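You operate a simulated robot arm through the tools that you are given. There is no shell and no other tool. Be economical: measure what you need, move in short steps, check, and stop when the job is done.

The job below is to be done with a simulated robot arm. You get a single attempt, and the scene is never put back.

Task
Stick two labels on the waiting carton and let it roll down.
Fine: to the end of the lane; feed with the star knob, press the orange plunger, shut the gate again.

It is judged by the outcome, as a careful person would: the job done as asked, and still so three seconds after it is handed in. It fails if anything else is knocked over, pushed out of place, dropped, spilled or broken.

Robot
A 7-joint arm with a two-finger parallel gripper, fixed in place. Base frame: the origin is at the foot of the arm, x ahead of it, y to its left, z up; the work surface is at about z = 0. Readings come in cm, rad, newtons and seconds.
With the tool pointing down near the work surface it reaches from about 24 to 62 cm from the base axis. Its first joint turns from -1.152 to 1.152 rad. Payload 2.6 kg.
The tool frame sits at the grasp point between the pads (the TCP): z along the fingers, y along the line on which they close. The tips reach 3 cm beyond it. The gripper opens to 9.4 cm. The fingers are 2.8 cm wide and 1 cm thick; the gripper's body (5 by 9.6 cm) begins 5.5 cm behind the TCP.
Orientation is that of the tool frame in the base frame, as a unit quaternion [x, y, z, w]. With the fingers straight down and closing along the base's y, the tool's x points along the base's -x, its y along +y and its z along -z.

Tools
- The arm moves only by the tool send_rows. Its argument "rows" is a list of rows, each an object of numbers (a shift or turn left out is 0, a gripper value left out holds the last): "jaw": the gripper command, from -1 (shut) to 1 (fully open), values between in proportion; "x", "y", "z": the shift along the base's x, y, z in cm; "ax", "ay", "az": the turn, a rotation vector about the base's x, y, z in rad. In form: [{"jaw": .., "x": .., "y": .., "z": .., "ax": .., "ay": .., "az": ..}, ...]. A call has 1 to 20 rows; each row is the pose to reach, as a shift and turn from the pose commanded when the call began. A row lasts 0.2 s, in which the tool goes at most 5 cm and 0.15 rad; a call with a longer step from one row to the next is refused whole, and so is a gripper value outside its range. Where a pose cannot be reached the arm comes as near as it can. A force on the tool above 70 N (or 10 N above the force at the start of the call, whichever is more), or a blocked arm, ends the call early, and 0.2 s more pass. The fingers move at their own pace (about 7.2 cm/s each) and stop on an object; they squeeze with about 32 N. The grip force told is the motor's: it shows also when the fingers shut on nothing. Time passes only in rows, and 0.2 s behind the last, so rows that repeat a pose let the fingers close. It gives the time, the measured TCP pose, the force on the tool (base axes), the opening and the grip force at its end, in the units of the frame above (readings bear some noise), with the torque about the TCP (base axes, N m) and any sound that the robot's microphone picked up, and new pictures: "pictures" is both (left out), scene, wrist or none.
- Cameras (640 x 400 px; columns grow to the right, rows downward): "scene" is fixed at [3.06, 42.4, 58.07]; the picture's right is [-0.82, -0.57, 0.00], its down [-0.24, 0.35, -0.91] and it looks along [0.51, -0.75, -0.42] (base axes); focal length 324 px, centre (320, 200). "wrist" rides on the gripper at [7.6, 1.4, -10.2] in the tool frame; the picture's right is [-0.18, 0.98, 0.00], its down [-0.75, -0.14, -0.64] and it looks along [-0.63, -0.12, 0.77] (tool axes); focal length 243 px, centre (320, 200). There is no depth. A picture from a camera that has moved, and an enlarged one, comes with that camera's place and axes in the base frame and with its lens.
- inspect(camera, box): a new picture of the part [left, top, right, bottom] of that camera's present view, enlarged. The clock stands still meanwhile.
- sign_off(): hands the job in; it is judged then, once.

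Work in short steps. Places have to be worked out from the pictures, the camera data and where the tool is seen: move nearer, look again, correct. Check each grasp and each placing, and mend what went wrong. You have 120 turns and 200 pictures in all, those below and enlarged ones among them. Open the gripper and draw the arm clear of the work before you hand the job in, unless the task says otherwise; then end with one line.

The tools are called after ">>>" as name(argument=value, ...) on one line, values as JSON. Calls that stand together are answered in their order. send_rows: Moves the arm, as the interface text tells. Its arguments: {"type":"object","properties":{"rows":{"type":"array","items":{"type":"object","properties":{"jaw":{"type":"number"},"x":{"type":"number"},"y":{"type":"number"},"z":{"type":"number"},"ax":{"type":"number"},"ay":{"type":"number"},"az":{"type":"number"}}}},"pictures":{"type":"string","enum":["both","scene","wrist","none"]}},"required":["rows"]} The other tools are called the same way: inspect (camera, box) takes an enlarged picture of a part of a camera's view; sign_off () hands the job in.

At the start:

```text
time_s: 0.0
tcp_pos: [27.54, 10.62, 47.32]
tcp_rot: [0.0, 1.0, 0.0, 0.001]
ft_force: [-0.1, 0.0, 0.1]
torque: [0.0, -0.01, -0.03]
grip_width: 9.41
grip_force: 0.0
```

scene: 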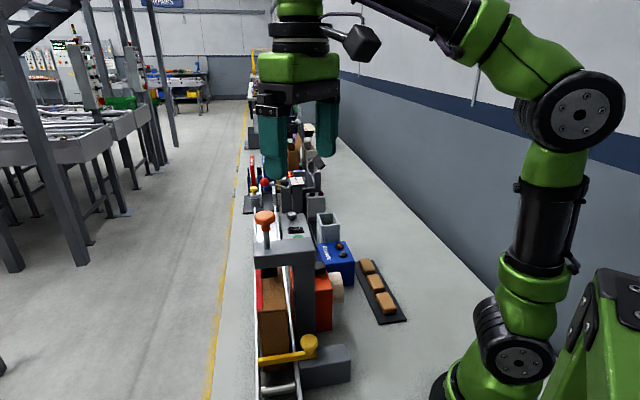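
wrist: 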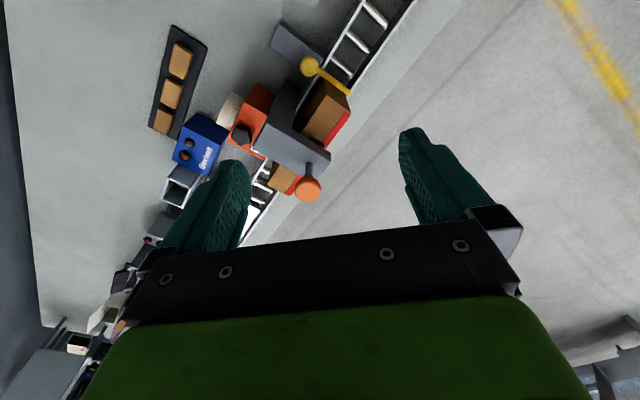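

The pictures show a labelling station with a carton under an orange plunger, a yellow gate and a knob. I enlarge both views to understand the mechanism.

>>> inspect(camera="scene", box=[220, 190, 420, 400])

>>> inspect(camera="wrist", box=[130, 0, 430, 220])

>>> inspect(camera="scene", box=[230, 110, 350, 240])

```text
1.90 times, centred on (320, 295) of scene
camera zoom: at [3.06, 42.4, 58.07], right [-0.82, -0.57, 0.0], down [-0.24, 0.35, -0.91], along [0.51, -0.75, -0.42], focal length 617 px, centre (320, 19)
```

zoom: 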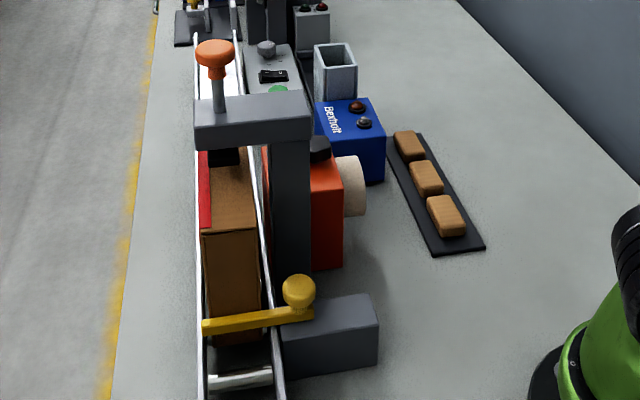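

```text
1.82 times, centred on (280, 110) of wrist
camera zoom: at [20.0, 12.05, 57.63], right [0.18, 0.98, 0.0], down [0.75, -0.14, 0.64], along [0.63, -0.12, -0.77], focal length 441 px, centre (393, 364)
```

zoom: 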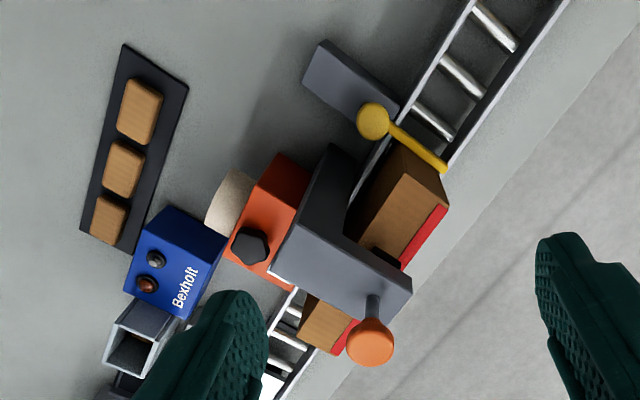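

```text
3.08 times, centred on (290, 175) of scene
camera zoom: at [3.06, 42.4, 58.07], right [-0.82, -0.57, 0.0], down [-0.24, 0.35, -0.91], along [0.51, -0.75, -0.42], focal length 997 px, centre (412, 277)
```

zoom: 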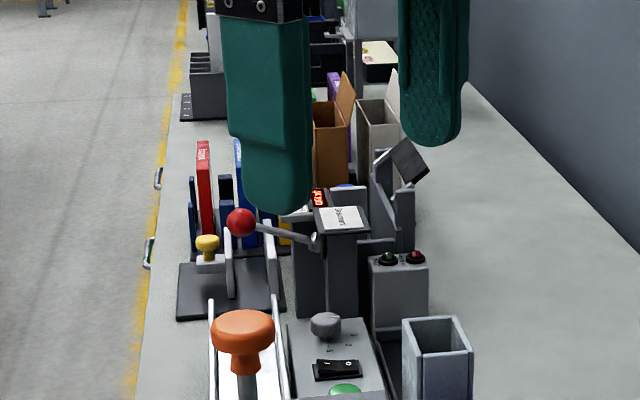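

Rough triangulation gives: gate knob ≈ (29, 8, 8), plunger top ≈ (38.6, 6.8, 31.7), star knob ≈ (38, -8.5, 11). I move the wrist camera right (−y) to see the labeller from another side.

>>> send_rows(rows=[{"y": -4}, {"y": -8}, {"y": -12}, {"y": -16, "x": 1}, {"y": -19, "x": 2}])

```text
time_s: 1.2
tcp_pos: [29.63, -8.35, 47.3]
tcp_rot: [-0.001, 1.0, 0.0, 0.0]
ft_force: [0.4, -0.4, 0.3]
torque: [0.03, -0.02, -0.01]
grip_width: 9.39
grip_force: 0.0
camera wrist: at [22.05, -7.03, 57.62], right [0.18, 0.98, 0.0], down [0.75, -0.14, 0.64], along [0.63, -0.12, -0.77], focal length 243 px, centre (320, 200)
```

scene: 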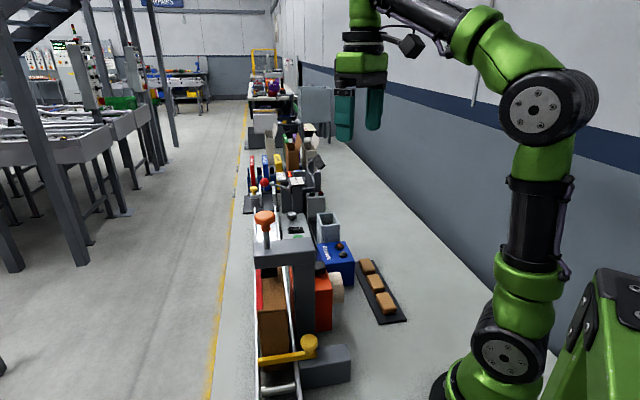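
wrist: 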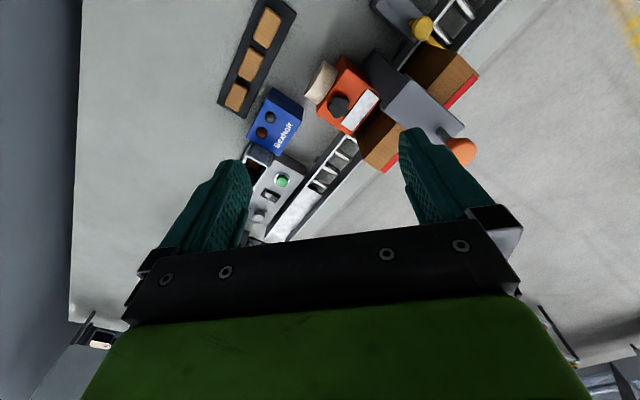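

>>> inspect(camera="wrist", box=[290, 0, 510, 180])

>>> inspect(camera="scene", box=[240, 140, 360, 240])

```text
2.22 times, centred on (400, 90) of wrist
camera zoom: at [22.05, -7.03, 57.62], right [0.18, 0.98, 0.0], down [0.75, -0.14, 0.64], along [0.63, -0.12, -0.77], focal length 539 px, centre (142, 444)
```

zoom: 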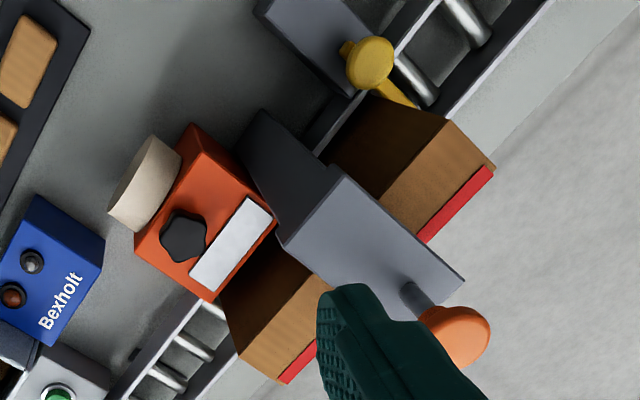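

```text
4.00 times, centred on (300, 190) of scene
camera zoom: at [3.06, 42.4, 58.07], right [-0.82, -0.57, 0.0], down [-0.24, 0.35, -0.91], along [0.51, -0.75, -0.42], focal length 1296 px, centre (400, 240)
```

zoom: 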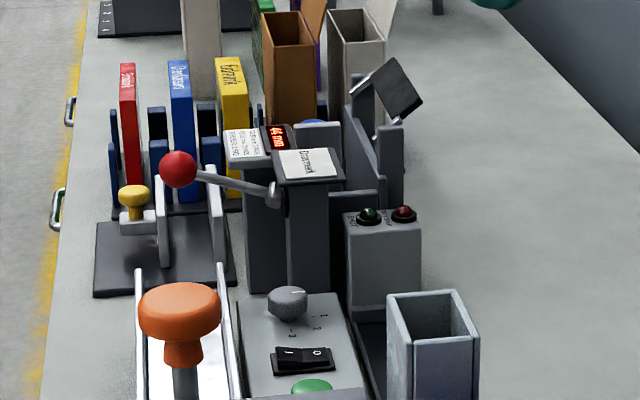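

The station has a star knob on top of the orange box (≈37.4, -6.7, 13.4). I zoom tighter on the gate and knob to understand how they move.

>>> inspect(camera="scene", box=[250, 320, 350, 400])

>>> inspect(camera="wrist", box=[370, 0, 470, 70])

>>> inspect(camera="wrist", box=[300, 50, 400, 140])

>>> inspect(camera="scene", box=[240, 200, 360, 310])

```text
5.00 times, centred on (300, 360) of scene
camera zoom: at [3.06, 42.4, 58.07], right [-0.82, -0.57, 0.0], down [-0.24, 0.35, -0.91], along [0.51, -0.75, -0.42], focal length 1621 px, centre (420, -600)
```

zoom: 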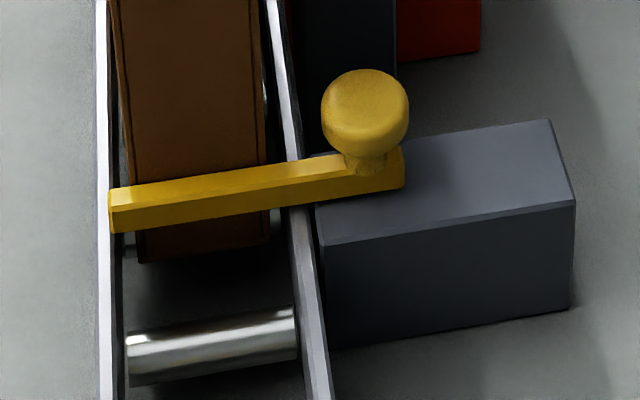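

```text
5.71 times, centred on (420, 35) of wrist
camera zoom: at [22.05, -7.03, 57.62], right [0.18, 0.98, 0.0], down [0.75, -0.14, 0.64], along [0.63, -0.12, -0.77], focal length 1386 px, centre (-251, 1143)
```

zoom: 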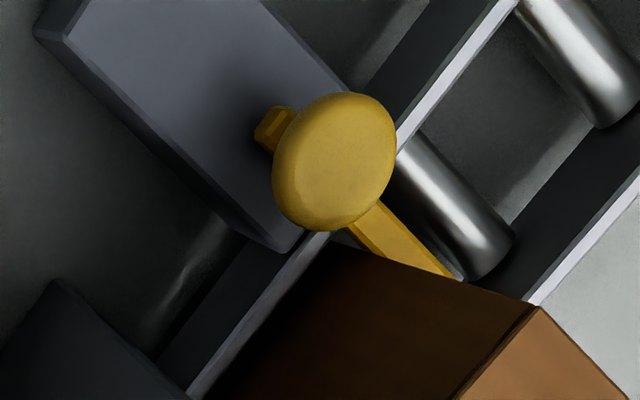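

```text
4.44 times, centred on (350, 95) of wrist
camera zoom: at [22.05, -7.03, 57.62], right [0.18, 0.98, 0.0], down [0.75, -0.14, 0.64], along [0.63, -0.12, -0.77], focal length 1078 px, centre (187, 667)
```

zoom: 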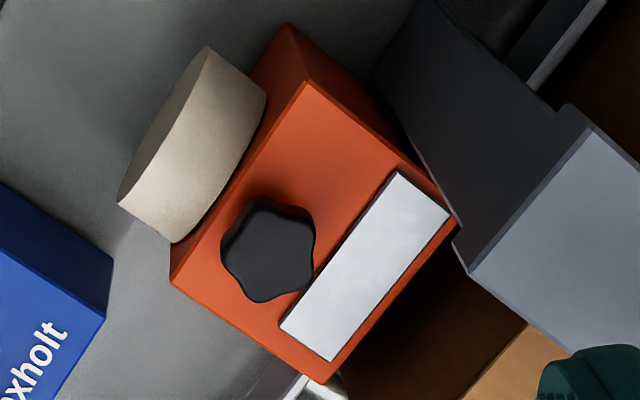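

```text
3.64 times, centred on (300, 255) of scene
camera zoom: at [3.06, 42.4, 58.07], right [-0.82, -0.57, 0.0], down [-0.24, 0.35, -0.91], along [0.51, -0.75, -0.42], focal length 1179 px, centre (393, 0)
```

zoom: 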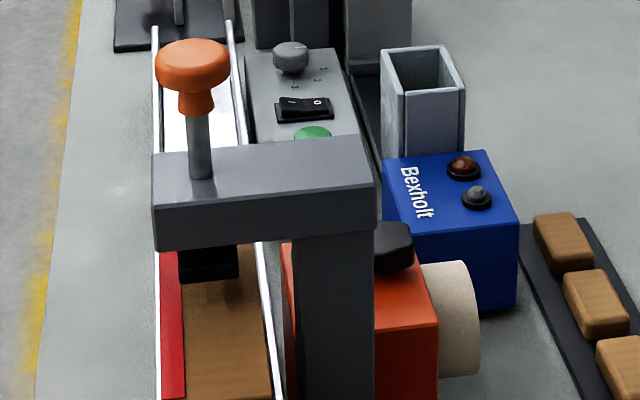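

Lane runs at 45° in plan; knob is on the orange box top (z≈11.3), gantry column ~6 cm down-lane of it. I rotate the tool 0.8 rad and go above the knob for a check.

>>> send_rows(rows=[{"jaw": 1, "x": 1, "az": 0.15, "z": -2}, {"x": 2.5, "y": 0.5, "az": 0.3, "z": -5}, {"x": 4, "y": 1, "az": 0.45, "z": -9}, {"x": 6, "y": 1.3, "az": 0.6, "z": -13}, {"x": 7, "y": 1.65, "az": 0.75, "z": -17}, {"x": 7.77, "y": 1.65, "az": 0.8, "z": -21}, {"x": 7.77, "y": 1.65, "az": 0.8, "z": -24}])

```text
time_s: 2.8
tcp_pos: [37.51, -6.93, 23.47]
tcp_rot: [-0.389, 0.921, 0.001, 0.001]
ft_force: [-0.6, -0.3, -0.1]
torque: [0.01, -0.03, 0.01]
grip_width: 9.41
grip_force: 0.1
camera wrist: at [31.14, -11.36, 33.8], right [-0.58, 0.82, 0.0], down [0.63, 0.44, 0.64], along [0.52, 0.37, -0.77], focal length 243 px, centre (320, 200)
```

scene: 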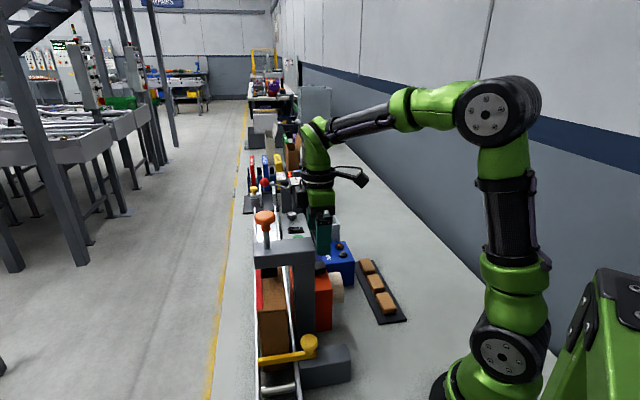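
wrist: 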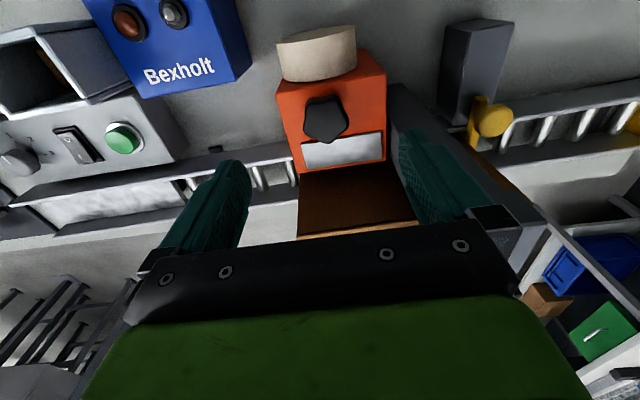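

>>> inspect(camera="wrist", box=[250, 10, 420, 180])

```text
2.35 times, centred on (335, 95) of wrist
camera zoom: at [31.14, -11.36, 33.8], right [-0.58, 0.82, 0.0], down [0.63, 0.44, 0.64], along [0.52, 0.37, -0.77], focal length 571 px, centre (285, 447)
```

zoom: 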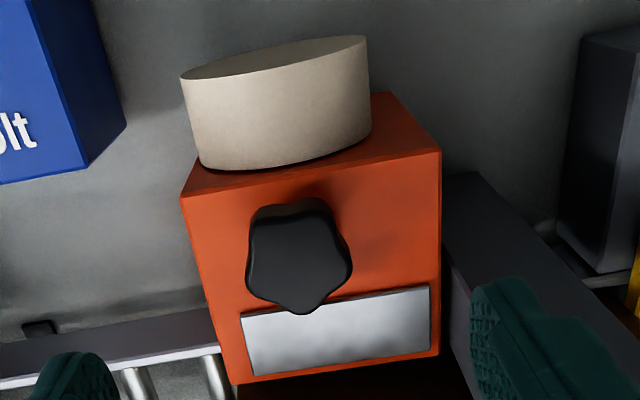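

Knob refined to ≈(37.4, -6.3). I descend with fingers open and watch the force.

>>> send_rows(rows=[{"y": 0.6, "z": -2}, {"y": 0.6, "z": -5}, {"y": 0.6, "z": -7.5}, {"y": 0.6, "z": -8.4}])

```text
time_s: 3.8
tcp_pos: [37.41, -6.04, 14.99]
tcp_rot: [-0.389, 0.921, 0.0, 0.0]
ft_force: [-2.6, -0.2, 6.7]
torque: [0.17, 0.4, 0.15]
grip_width: 9.42
grip_force: 0.0
camera wrist: at [31.04, -10.58, 25.33], right [-0.58, 0.82, 0.0], down [0.63, 0.44, 0.64], along [0.52, 0.37, -0.77], focal length 243 px, centre (320, 200)
```

scene: 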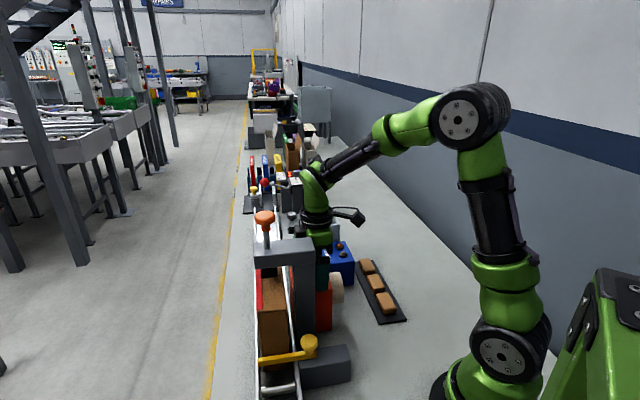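
wrist: 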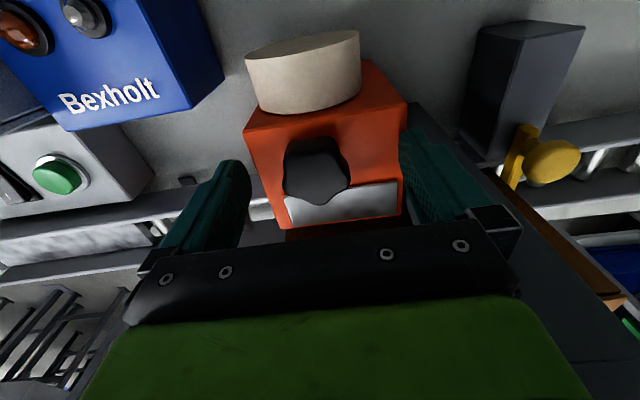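

A light contact (≈7 N) under the down-lane finger suggests the tip is just touching the box top's edge at z≈12. I raise slightly and close on the knob.

>>> send_rows(rows=[{"z": 0.5}, {"z": 0.5, "jaw": -1}, {"z": 0.5}, {"z": 0.5}, {"z": 0.5}, {"z": 0.5}], pictures="wrist")

```text
time_s: 5.2
tcp_pos: [37.52, -6.25, 15.51]
tcp_rot: [-0.391, 0.921, -0.001, 0.002]
ft_force: [21.5, -15.6, -4.1]
torque: [0.14, 0.37, 0.08]
grip_width: 3.57
grip_force: 44.9
camera wrist: at [31.14, -10.69, 25.85], right [-0.58, 0.82, -0.01], down [0.62, 0.45, 0.64], along [0.53, 0.37, -0.77], focal length 243 px, centre (320, 200)
```

wrist: 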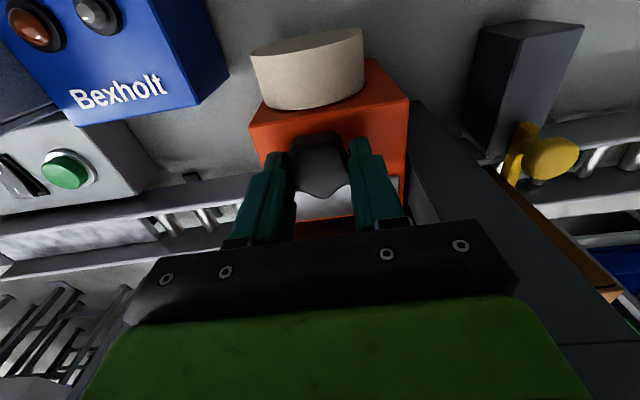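

Knob is gripped (3.6 cm). I relieve the side load and turn a little clockwise as seen from above, watching torque and sound.

>>> send_rows(rows=[{"x": 0.1, "y": -0.2}, {"x": 0.1, "y": -0.2, "az": -0.12}, {"x": 0.1, "y": -0.2, "az": -0.24}, {"x": 0.1, "y": -0.2, "az": -0.36}, {"x": 0.1, "y": -0.2, "az": -0.48}], pictures="both")

```text
time_s: 6.4
tcp_pos: [37.57, -6.34, 15.63]
tcp_rot: [-0.158, 0.987, -0.001, 0.001]
ft_force: [10.2, -7.9, 18.6]
torque: [-0.33, 0.6, 0.02]
grip_width: 3.55
grip_force: 44.7
camera wrist: at [29.87, -7.37, 25.85], right [-0.13, 0.99, 0.0], down [0.76, 0.1, 0.64], along [0.64, 0.08, -0.76], focal length 243 px, centre (320, 200)
```

scene: 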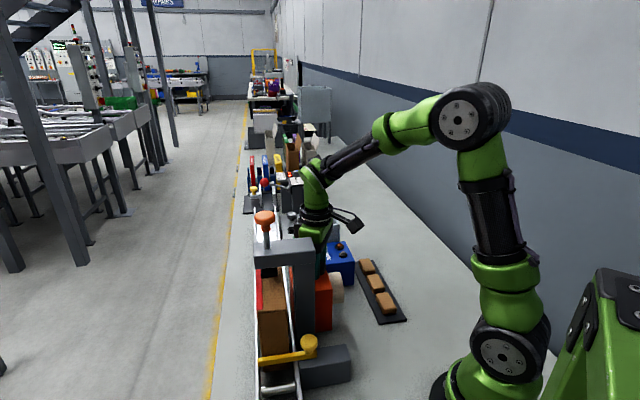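
wrist: 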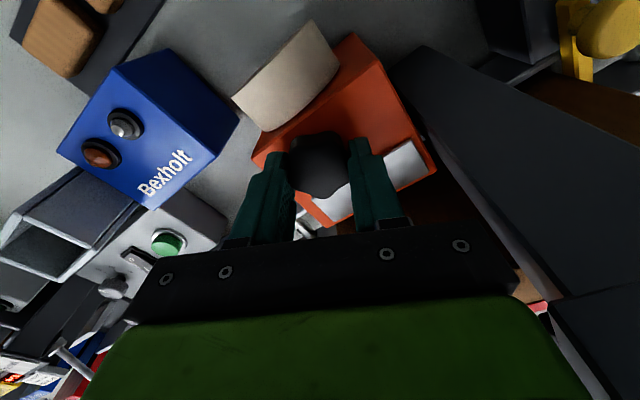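

It turns freely with no click yet and nearly no torque. I continue clockwise another 0.5 rad, relieving the vertical load.

>>> send_rows(rows=[{"x": 0.1, "y": -0.1, "z": 0.1, "az": -0.1}, {"x": 0.1, "y": -0.1, "z": 0.1, "az": -0.22}, {"x": 0.1, "y": -0.1, "z": 0.1, "az": -0.34}, {"x": 0.1, "y": -0.1, "z": 0.1, "az": -0.48}], pictures="both")

>>> inspect(camera="wrist", box=[220, 50, 460, 240])

>>> inspect(camera="scene", box=[240, 200, 360, 310])

```text
time_s: 7.4
tcp_pos: [37.59, -6.52, 15.58]
tcp_rot: [0.081, 0.997, -0.001, 0.001]
ft_force: [17.0, -12.8, 3.8]
torque: [0.17, 0.73, 0.04]
grip_width: 3.55
grip_force: 44.9
camera wrist: at [30.31, -3.83, 25.85], right [0.34, 0.94, 0.0], down [0.72, -0.26, 0.64], along [0.6, -0.22, -0.77], focal length 243 px, centre (320, 200)
```

scene: 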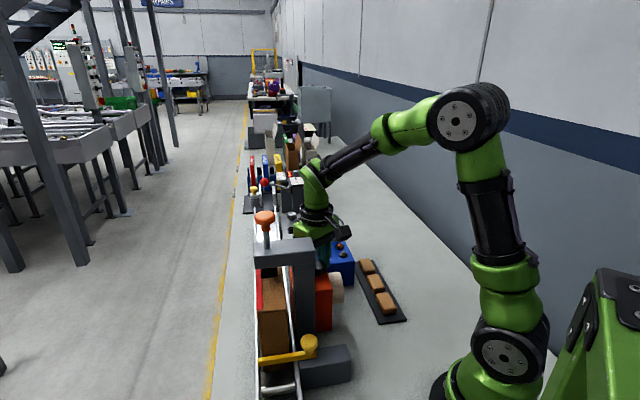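
wrist: 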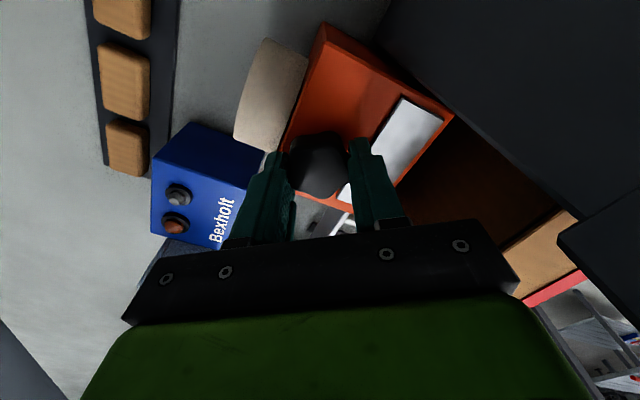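

```text
2.11 times, centred on (340, 145) of wrist
camera zoom: at [30.31, -3.83, 25.85], right [0.34, 0.94, 0.0], down [0.72, -0.26, 0.64], along [0.6, -0.22, -0.77], focal length 511 px, centre (278, 316)
```

zoom: 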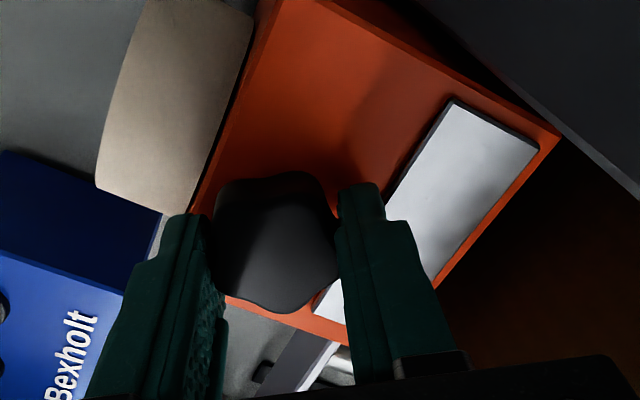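

```text
3.64 times, centred on (300, 255) of scene
camera zoom: at [3.07, 42.39, 58.07], right [-0.82, -0.57, 0.0], down [-0.24, 0.35, -0.91], along [0.51, -0.75, -0.42], focal length 1179 px, centre (393, 0)
```

zoom: 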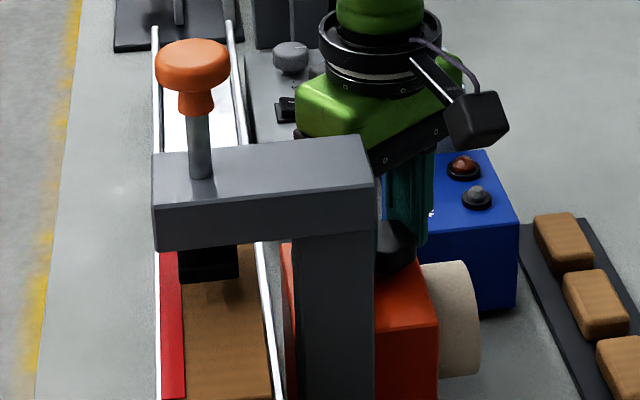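

About 0.96 rad turned so far, no click. I release, lift, turn back 1.2 rad in the air, and look at the knob before regripping.

>>> send_rows(rows=[{"jaw": 0.4}, {"jaw": 0.4}, {"jaw": 0.4}, {"z": 2.5}, {"z": 3, "az": 0.15}, {"z": 3, "az": 0.3}, {"z": 3, "az": 0.45}, {"z": 3, "az": 0.6}, {"z": 3, "az": 0.75}, {"z": 3, "az": 0.9}, {"z": 3, "az": 1.05}, {"z": 3, "az": 1.2}, {"z": 3, "az": 1.2}], pictures="wrist")

>>> inspect(camera="wrist", box=[220, 30, 440, 220])

```text
time_s: 10.2
tcp_pos: [37.58, -6.55, 18.5]
tcp_rot: [-0.497, 0.868, 0.0, 0.0]
ft_force: [0.1, 0.1, -0.7]
torque: [-0.02, 0.01, 0.02]
grip_width: 6.61
grip_force: 0.1
camera wrist: at [32.52, -12.25, 28.82], right [-0.76, 0.65, 0.0], down [0.5, 0.58, 0.64], along [0.42, 0.49, -0.77], focal length 243 px, centre (320, 200)
```

wrist: 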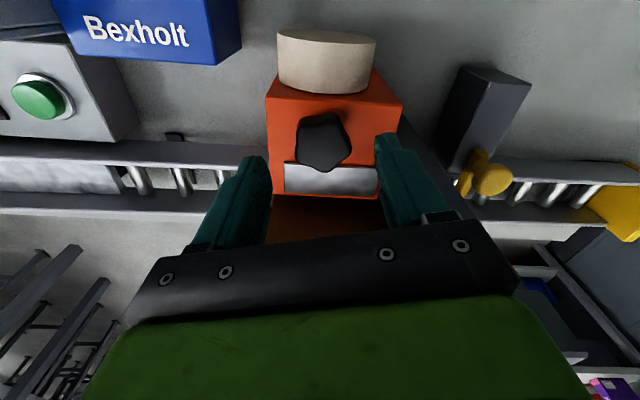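

```text
2.11 times, centred on (330, 125) of wrist
camera zoom: at [32.52, -12.25, 28.82], right [-0.76, 0.65, 0.0], down [0.5, 0.58, 0.64], along [0.42, 0.49, -0.77], focal length 511 px, centre (299, 358)
```

zoom: 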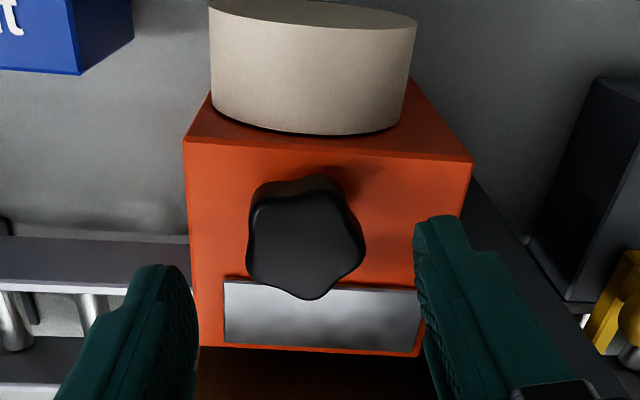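

The knob held its new angle (no spring-back). I regrip and keep turning clockwise, listening for a click.

>>> send_rows(rows=[{"z": -1.5}, {"z": -3}, {"z": -3, "jaw": -1}, {"z": -3}, {"z": -3}, {"z": -3}, {"z": -3, "az": -0.12}, {"z": -3, "az": -0.24}, {"z": -3, "az": -0.36}], pictures="none")

>>> send_rows(rows=[{"az": -0.12}, {"az": -0.24}, {"az": -0.24}], pictures="both")

```text
time_s: 12.2
tcp_pos: [37.48, -6.37, 15.43]
tcp_rot: [-0.332, 0.943, 0.002, -0.001]
ft_force: [-23.4, 5.3, 7.9]
torque: [0.44, -0.14, -0.01]
grip_width: 3.56
grip_force: 45.3
```

```text
time_s: 13.0
tcp_pos: [37.47, -6.45, 15.58]
tcp_rot: [-0.216, 0.976, 0.001, -0.001]
ft_force: [-21.7, 5.0, 3.5]
torque: [0.26, -0.05, -0.01]
grip_width: 3.56
grip_force: 45.1
camera wrist: at [29.98, -8.35, 25.85], right [-0.25, 0.97, 0.0], down [0.75, 0.19, 0.64], along [0.62, 0.16, -0.77], focal length 243 px, centre (320, 200)
```

scene: 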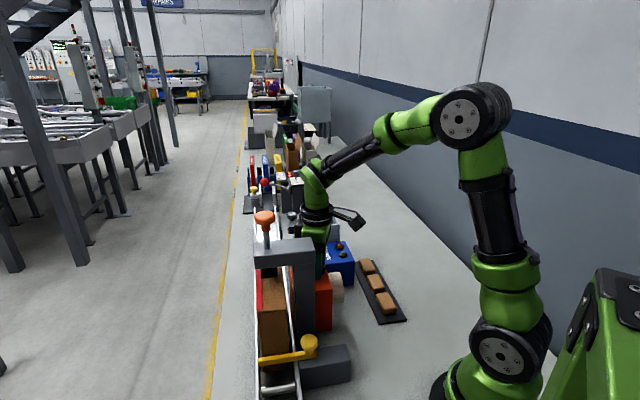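
wrist: 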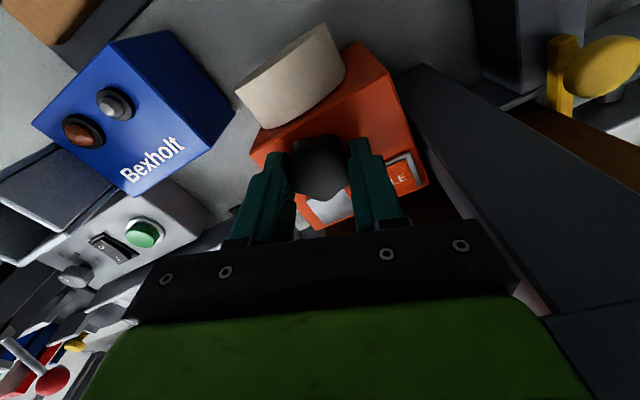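

Something now appears in the white window of the dispenser. I enlarge it.

>>> inspect(camera="wrist", box=[280, 120, 450, 240])

```text
3.33 times, centred on (365, 180) of wrist
camera zoom: at [29.98, -8.35, 25.85], right [-0.25, 0.97, 0.0], down [0.75, 0.19, 0.64], along [0.62, 0.16, -0.77], focal length 809 px, centre (170, 267)
```

zoom: 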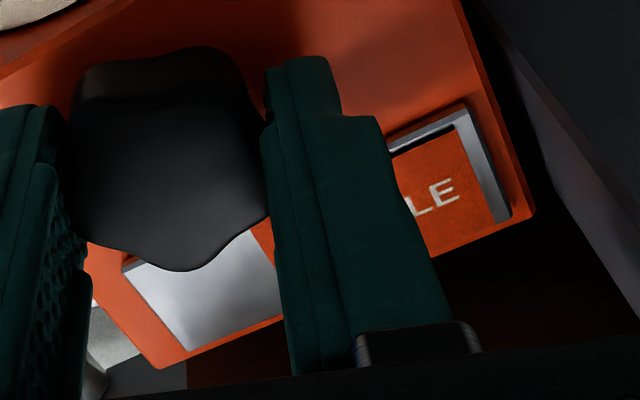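

A label ("…LE") is in the window after ≈1.57 rad total. I release and lift to view the window fully.

>>> send_rows(rows=[{"jaw": 0.4}, {"jaw": 0.4}, {"jaw": 0.4}, {"z": 2.5}, {"z": 6, "az": 0.1}, {"z": 9, "az": 0.25}], pictures="wrist")

>>> inspect(camera="wrist", box=[250, 30, 420, 200])

>>> inspect(camera="scene", box=[240, 200, 340, 290])

```text
time_s: 14.4
tcp_pos: [37.65, -6.28, 24.56]
tcp_rot: [-0.339, 0.941, 0.0, 0.0]
ft_force: [-0.2, 0.0, 0.1]
torque: [-0.01, 0.02, 0.01]
grip_width: 6.6
grip_force: 0.1
camera wrist: at [30.86, -10.09, 34.78], right [-0.49, 0.87, 0.0], down [0.67, 0.37, 0.64], along [0.56, 0.31, -0.77], focal length 243 px, centre (320, 200)
```

wrist: 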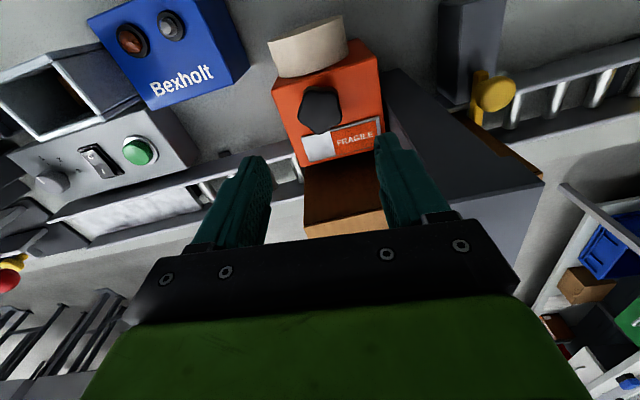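

```text
2.35 times, centred on (335, 115) of wrist
camera zoom: at [30.86, -10.09, 34.78], right [-0.49, 0.87, 0.0], down [0.67, 0.37, 0.64], along [0.56, 0.31, -0.77], focal length 571 px, centre (285, 400)
```

zoom: 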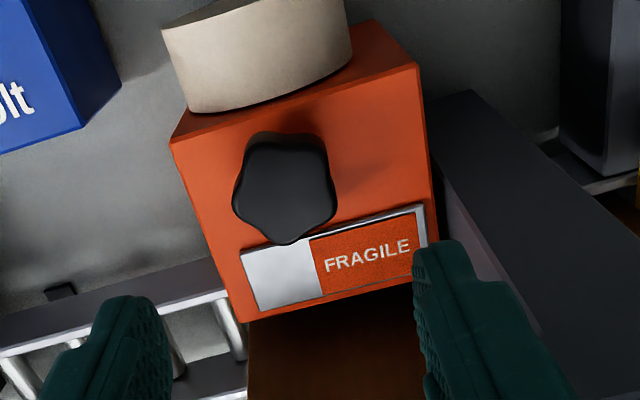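

```text
4.44 times, centred on (290, 245) of scene
camera zoom: at [3.06, 42.4, 58.07], right [-0.82, -0.57, 0.0], down [-0.24, 0.35, -0.91], along [0.51, -0.75, -0.42], focal length 1440 px, centre (453, 0)
```

zoom: 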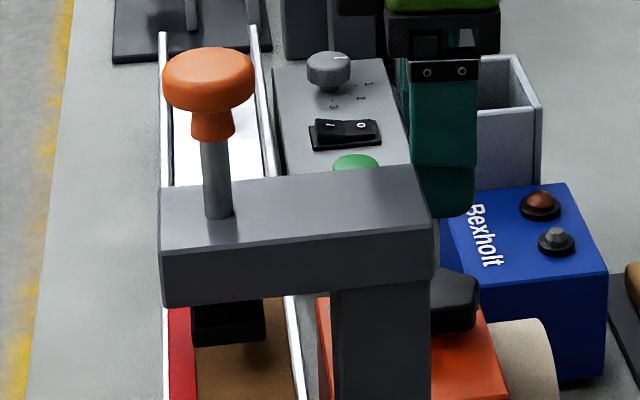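

A FRAGILE label is fed. Next I rise and go over the plunger (≈38.7, 6.8, top ≈32.5) with the fingers shut.

>>> send_rows(rows=[{"jaw": -1, "z": 4.5}, {"z": 9}, {"z": 13.5}, {"z": 16, "y": 2}, {"z": 16, "y": 6, "az": -0.1}, {"z": 16, "x": 0.5, "y": 10, "az": -0.25}, {"z": 16, "x": 1.1, "y": 13, "az": -0.4}, {"z": 16, "x": 1.1, "y": 13, "az": -0.5}])

>>> inspect(camera="scene", box=[220, 120, 340, 260])

```text
time_s: 16.2
tcp_pos: [38.72, 6.59, 40.46]
tcp_rot: [-0.094, 0.996, 0.001, 0.0]
ft_force: [0.7, 0.1, -0.1]
torque: [-0.01, -0.01, -0.02]
grip_width: 0.0
grip_force: 31.9
camera wrist: at [31.05, 6.57, 50.8], right [0.0, 1.0, 0.0], down [0.77, 0.0, 0.64], along [0.64, 0.0, -0.77], focal length 243 px, centre (320, 200)
```

scene: 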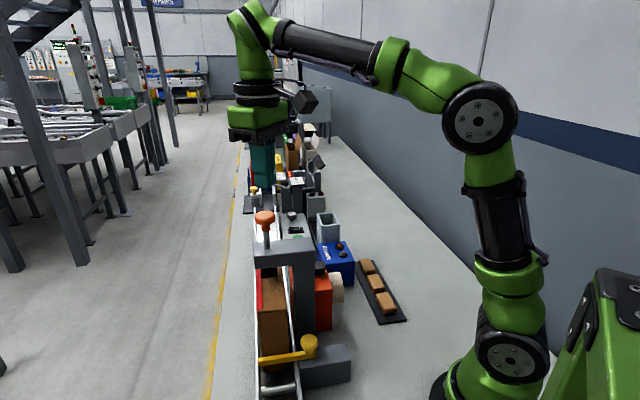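
wrist: 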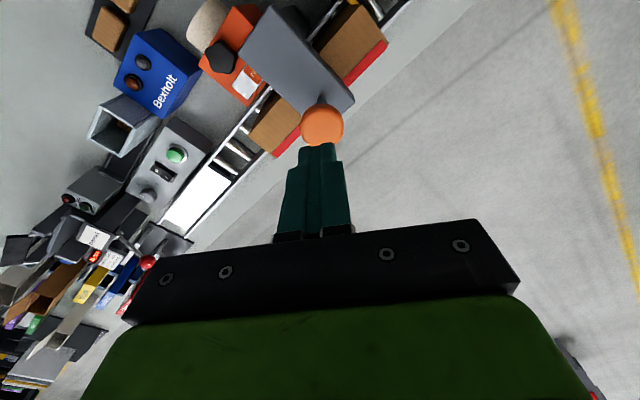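

```text
2.86 times, centred on (280, 190) of scene
camera zoom: at [3.06, 42.4, 58.07], right [-0.82, -0.57, 0.0], down [-0.24, 0.35, -0.91], along [0.51, -0.75, -0.42], focal length 926 px, centre (434, 229)
```

zoom: 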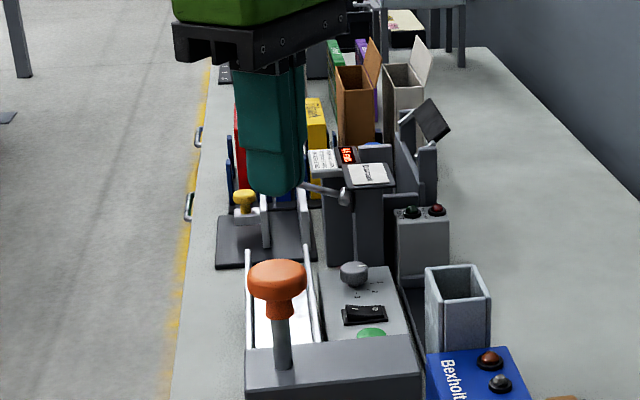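

Tips are nearly above the plunger (≈38.9, 6.65, top ≈32.4). I lower slowly to contact and press.

>>> send_rows(rows=[{"x": 0.2, "z": -2}, {"x": 0.2, "z": -4}, {"x": 0.2, "z": -4.6}, {"x": 0.2, "z": -5.2}, {"x": 0.2, "z": -5.8}, {"x": 0.2, "z": -6.4}, {"x": 0.2, "z": -7}])

```text
time_s: 17.8
tcp_pos: [38.84, 6.6, 33.58]
tcp_rot: [-0.094, 0.996, -0.001, 0.001]
ft_force: [0.3, -1.7, 7.3]
torque: [-0.05, -0.03, 0.06]
grip_width: 0.0
grip_force: 32.0
heard: click
camera wrist: at [31.14, 6.55, 43.88], right [-0.01, 1.0, 0.0], down [0.76, 0.0, 0.64], along [0.64, 0.0, -0.76], focal length 243 px, centre (320, 200)
```

scene: 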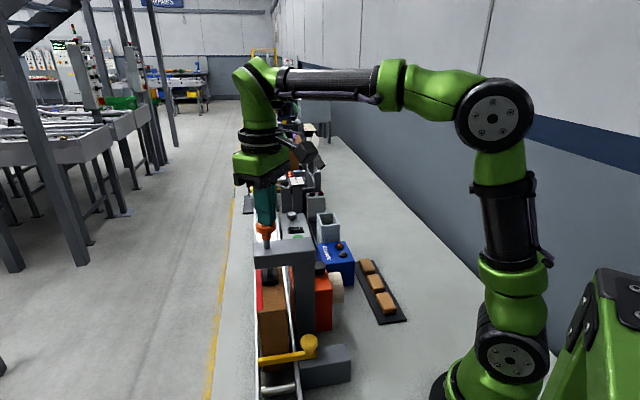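
wrist: 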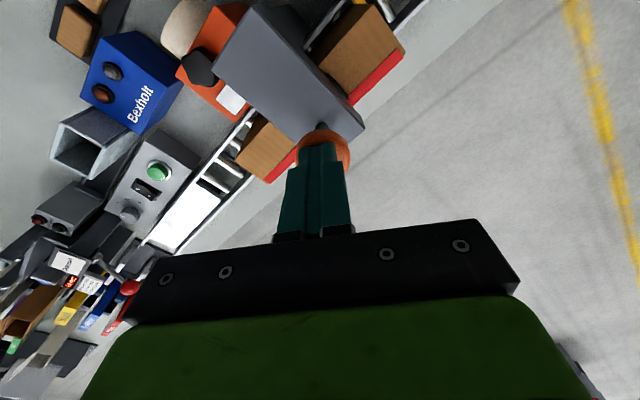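

A click was heard. I check whether the label has left the window and whether the press is complete.

>>> inspect(camera="wrist", box=[160, 0, 420, 190])

>>> inspect(camera="scene", box=[240, 210, 340, 300])

```text
2.11 times, centred on (290, 95) of wrist
camera zoom: at [31.14, 6.55, 43.88], right [-0.01, 1.0, 0.0], down [0.76, 0.0, 0.64], along [0.64, 0.0, -0.76], focal length 511 px, centre (383, 421)
```

zoom: 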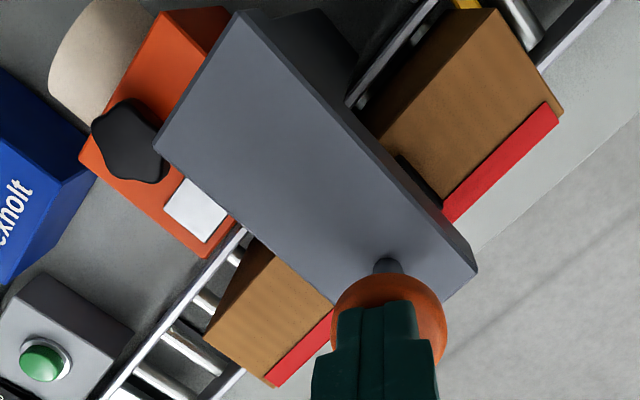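

```text
4.44 times, centred on (290, 255) of scene
camera zoom: at [3.06, 42.39, 58.07], right [-0.82, -0.57, 0.0], down [-0.24, 0.35, -0.91], along [0.51, -0.75, -0.42], focal length 1440 px, centre (453, -44)
```

zoom: 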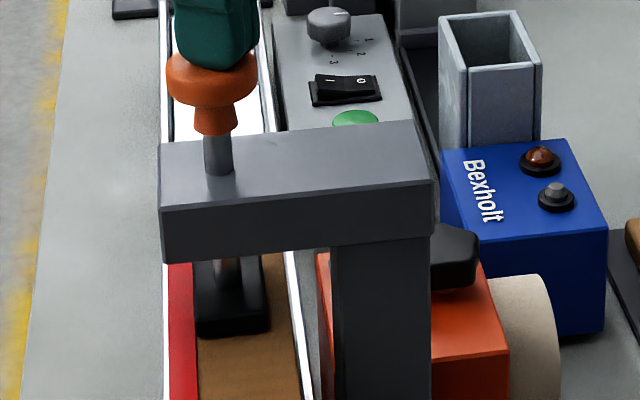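

The click may be the stamp latching or just touching. I press a bit further until the force climbs to confirm the bottom.

>>> send_rows(rows=[{"z": -0.4}, {"z": -0.8}, {"z": -1.1}])

>>> inspect(camera="scene", box=[240, 210, 340, 300])

```text
time_s: 18.5
tcp_pos: [38.88, 6.6, 33.59]
tcp_rot: [-0.093, 0.996, 0.001, 0.011]
ft_force: [-4.6, -1.8, 10.4]
torque: [-0.03, 0.09, 0.01]
grip_width: 0.0
grip_force: 31.7
stopped in row 3: the force on the tool passed its limit at 74 N (the readings are from after the stop); the commanded pose is now the measured one
camera wrist: at [30.91, 6.54, 43.71], right [0.0, 1.0, 0.01], down [0.75, 0.0, 0.66], along [0.66, 0.0, -0.75], focal length 243 px, centre (320, 200)
```

scene: 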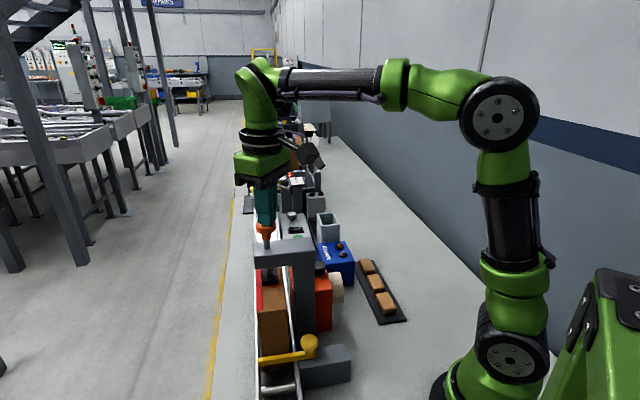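
wrist: 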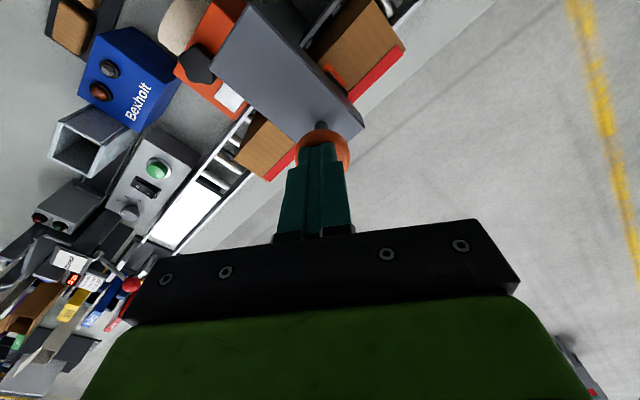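

```text
4.44 times, centred on (290, 255) of scene
camera zoom: at [3.06, 42.4, 58.07], right [-0.82, -0.57, 0.0], down [-0.24, 0.35, -0.91], along [0.51, -0.75, -0.42], focal length 1440 px, centre (453, -44)
```

zoom: 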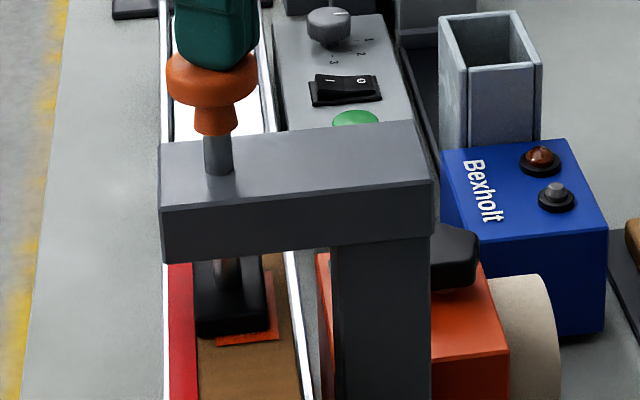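

The label is on the carton under the stamp. I lift off and verify.

>>> send_rows(rows=[{"z": 1}, {"z": 3}, {"z": 6, "y": -1}, {"z": 7, "y": -5, "az": 0.15}, {"z": 7, "y": -9, "az": 0.3}, {"z": 5, "x": -0.8, "y": -12, "az": 0.45}, {"z": 1, "x": -1.3, "y": -13.1, "az": 0.6, "jaw": 0.4}, {"z": -3.5, "x": -1.3, "y": -13.1, "az": 0.75}, {"z": -8.5, "x": -1.3, "y": -13.1, "az": 0.85}, {"z": -10, "x": -1.3, "y": -13.1, "az": 0.85}])

>>> inspect(camera="wrist", box=[240, 20, 420, 200])

>>> inspect(camera="scene", box=[240, 210, 340, 300])

```text
time_s: 20.7
tcp_pos: [37.4, -6.46, 23.44]
tcp_rot: [-0.497, 0.868, 0.006, 0.009]
ft_force: [-0.2, 0.8, -0.8]
torque: [-0.01, -0.02, -0.01]
grip_width: 6.58
grip_force: 0.0
camera wrist: at [32.25, -12.55, 33.65], right [-0.75, 0.66, 0.0], down [0.5, 0.57, 0.66], along [0.43, 0.5, -0.75], focal length 243 px, centre (320, 200)
```

scene: 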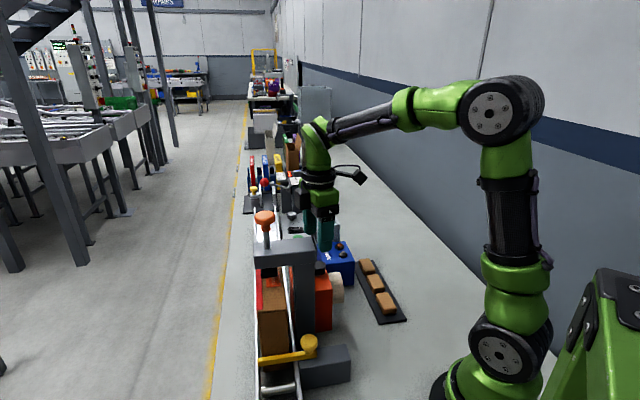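
wrist: 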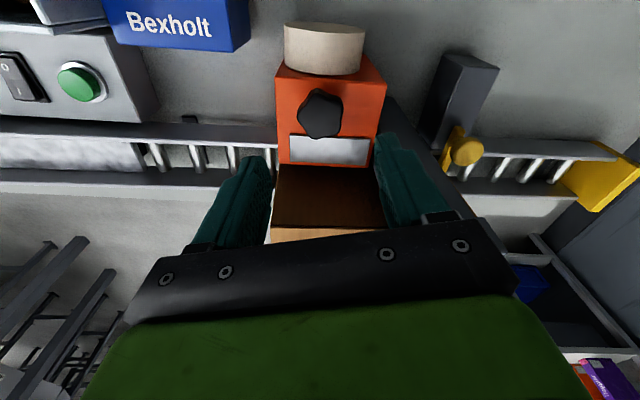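

```text
2.22 times, centred on (330, 110) of wrist
camera zoom: at [32.25, -12.55, 33.65], right [-0.75, 0.66, 0.0], down [0.5, 0.57, 0.66], along [0.43, 0.5, -0.75], focal length 539 px, centre (298, 400)
```

zoom: 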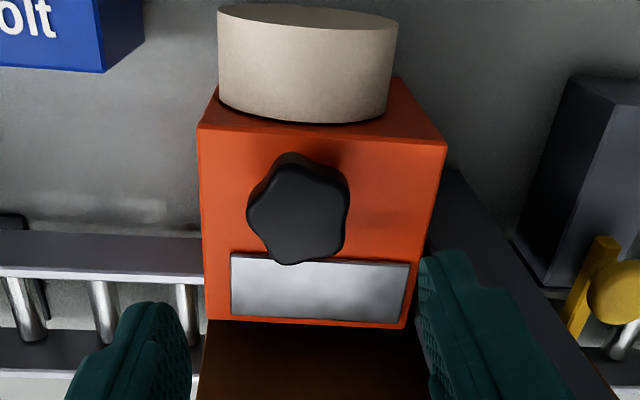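

```text
4.44 times, centred on (290, 255) of scene
camera zoom: at [3.06, 42.4, 58.07], right [-0.82, -0.57, 0.0], down [-0.24, 0.35, -0.91], along [0.51, -0.75, -0.42], focal length 1440 px, centre (453, -44)
```

zoom: 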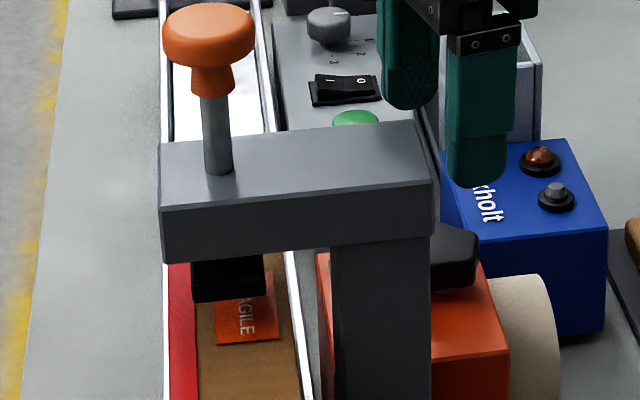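

First label is stuck and the window is empty again. I pre-rotate to make a full quarter turn in one grip, descend and close on the knob.

>>> send_rows(rows=[{"az": 0.12, "z": -1}, {"az": 0.25, "z": -3}, {"az": 0.37, "z": -5}, {"az": 0.37, "z": -7, "x": 0.1}, {"az": 0.37, "z": -7.9, "x": 0.1}, {"az": 0.37, "z": -7.9, "x": 0.1, "jaw": -1}, {"az": 0.37, "z": -7.9, "x": 0.1}, {"az": 0.37, "z": -7.9, "x": 0.1}, {"az": 0.37, "z": -7.9, "x": 0.1}], pictures="wrist")

```text
time_s: 22.7
tcp_pos: [37.27, -6.45, 15.39]
tcp_rot: [-0.645, 0.764, 0.012, 0.004]
ft_force: [-35.8, 7.7, 9.4]
torque: [-0.39, -0.24, 0.02]
grip_width: 3.58
grip_force: 45.4
camera wrist: at [34.8, -13.95, 25.58], right [-0.94, 0.34, 0.02], down [0.27, 0.7, 0.66], along [0.22, 0.62, -0.75], focal length 243 px, centre (320, 200)
```

wrist: 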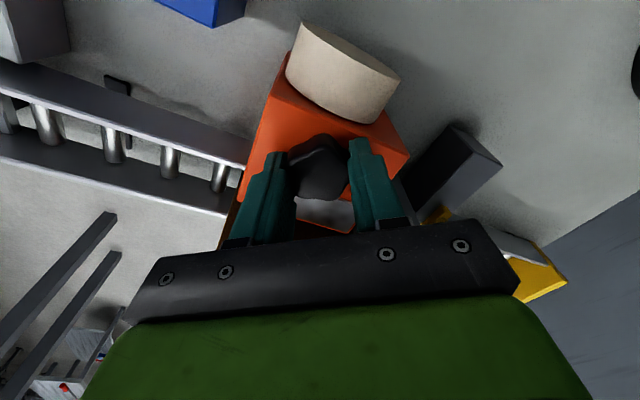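

Gripped with some side load; I relieve it and turn 1.0 rad clockwise, then the rest after a check.

>>> send_rows(rows=[{"x": -0.25}, {"x": -0.25, "az": -0.12}, {"x": -0.2, "az": -0.26}, {"x": -0.15, "az": -0.4}, {"x": -0.1, "az": -0.54}, {"x": -0.1, "az": -0.68}, {"x": -0.1, "az": -0.82}, {"x": -0.1, "az": -0.96}, {"x": -0.1, "az": -1.1}], pictures="wrist")

```text
time_s: 24.7
tcp_pos: [37.32, -6.5, 15.34]
tcp_rot: [-0.149, 0.989, 0.005, 0.006]
ft_force: [-24.8, 12.9, 4.8]
torque: [0.17, 0.42, 0.01]
grip_width: 3.59
grip_force: 45.1
camera wrist: at [29.61, -7.45, 25.65], right [-0.11, 0.99, 0.01], down [0.75, 0.08, 0.65], along [0.65, 0.08, -0.76], focal length 243 px, centre (320, 200)
```

wrist: 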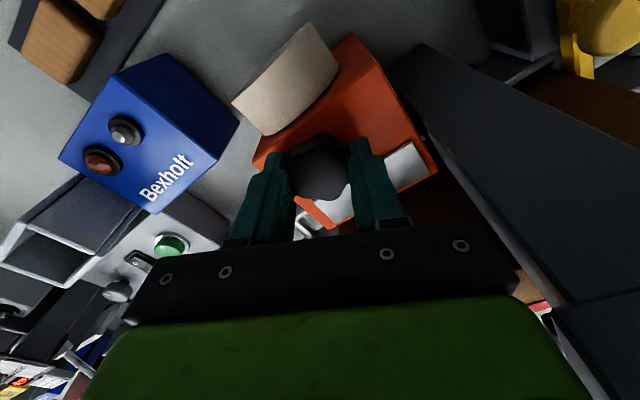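

No label yet, as expected at 1.1 rad. I continue in small steps to about 1.57 rad.

>>> send_rows(rows=[{"az": -0.12}, {"az": -0.24}, {"az": -0.36}, {"az": -0.47}, {"az": -0.47}], pictures="wrist")

>>> inspect(camera="wrist", box=[260, 30, 480, 230])

```text
time_s: 25.9
tcp_pos: [37.29, -6.61, 15.42]
tcp_rot: [0.083, 0.996, -0.001, 0.007]
ft_force: [-13.4, 3.0, -7.6]
torque: [0.25, 1.4, 0.04]
grip_width: 3.54
grip_force: 44.9
camera wrist: at [30.05, -3.79, 25.65], right [0.35, 0.94, 0.0], down [0.71, -0.26, 0.65], along [0.61, -0.22, -0.76], focal length 243 px, centre (320, 200)
```

wrist: 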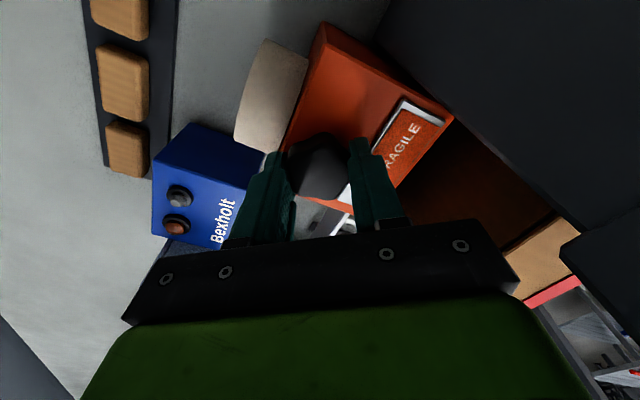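

```text
2.00 times, centred on (370, 130) of wrist
camera zoom: at [30.05, -3.79, 25.65], right [0.35, 0.94, 0.0], down [0.71, -0.26, 0.65], along [0.61, -0.22, -0.76], focal length 485 px, centre (220, 340)
```

zoom: 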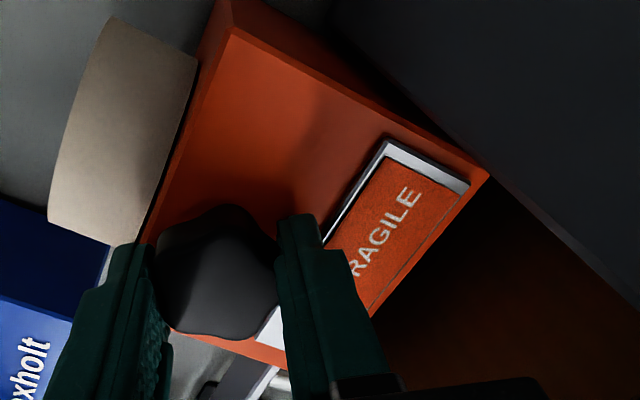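

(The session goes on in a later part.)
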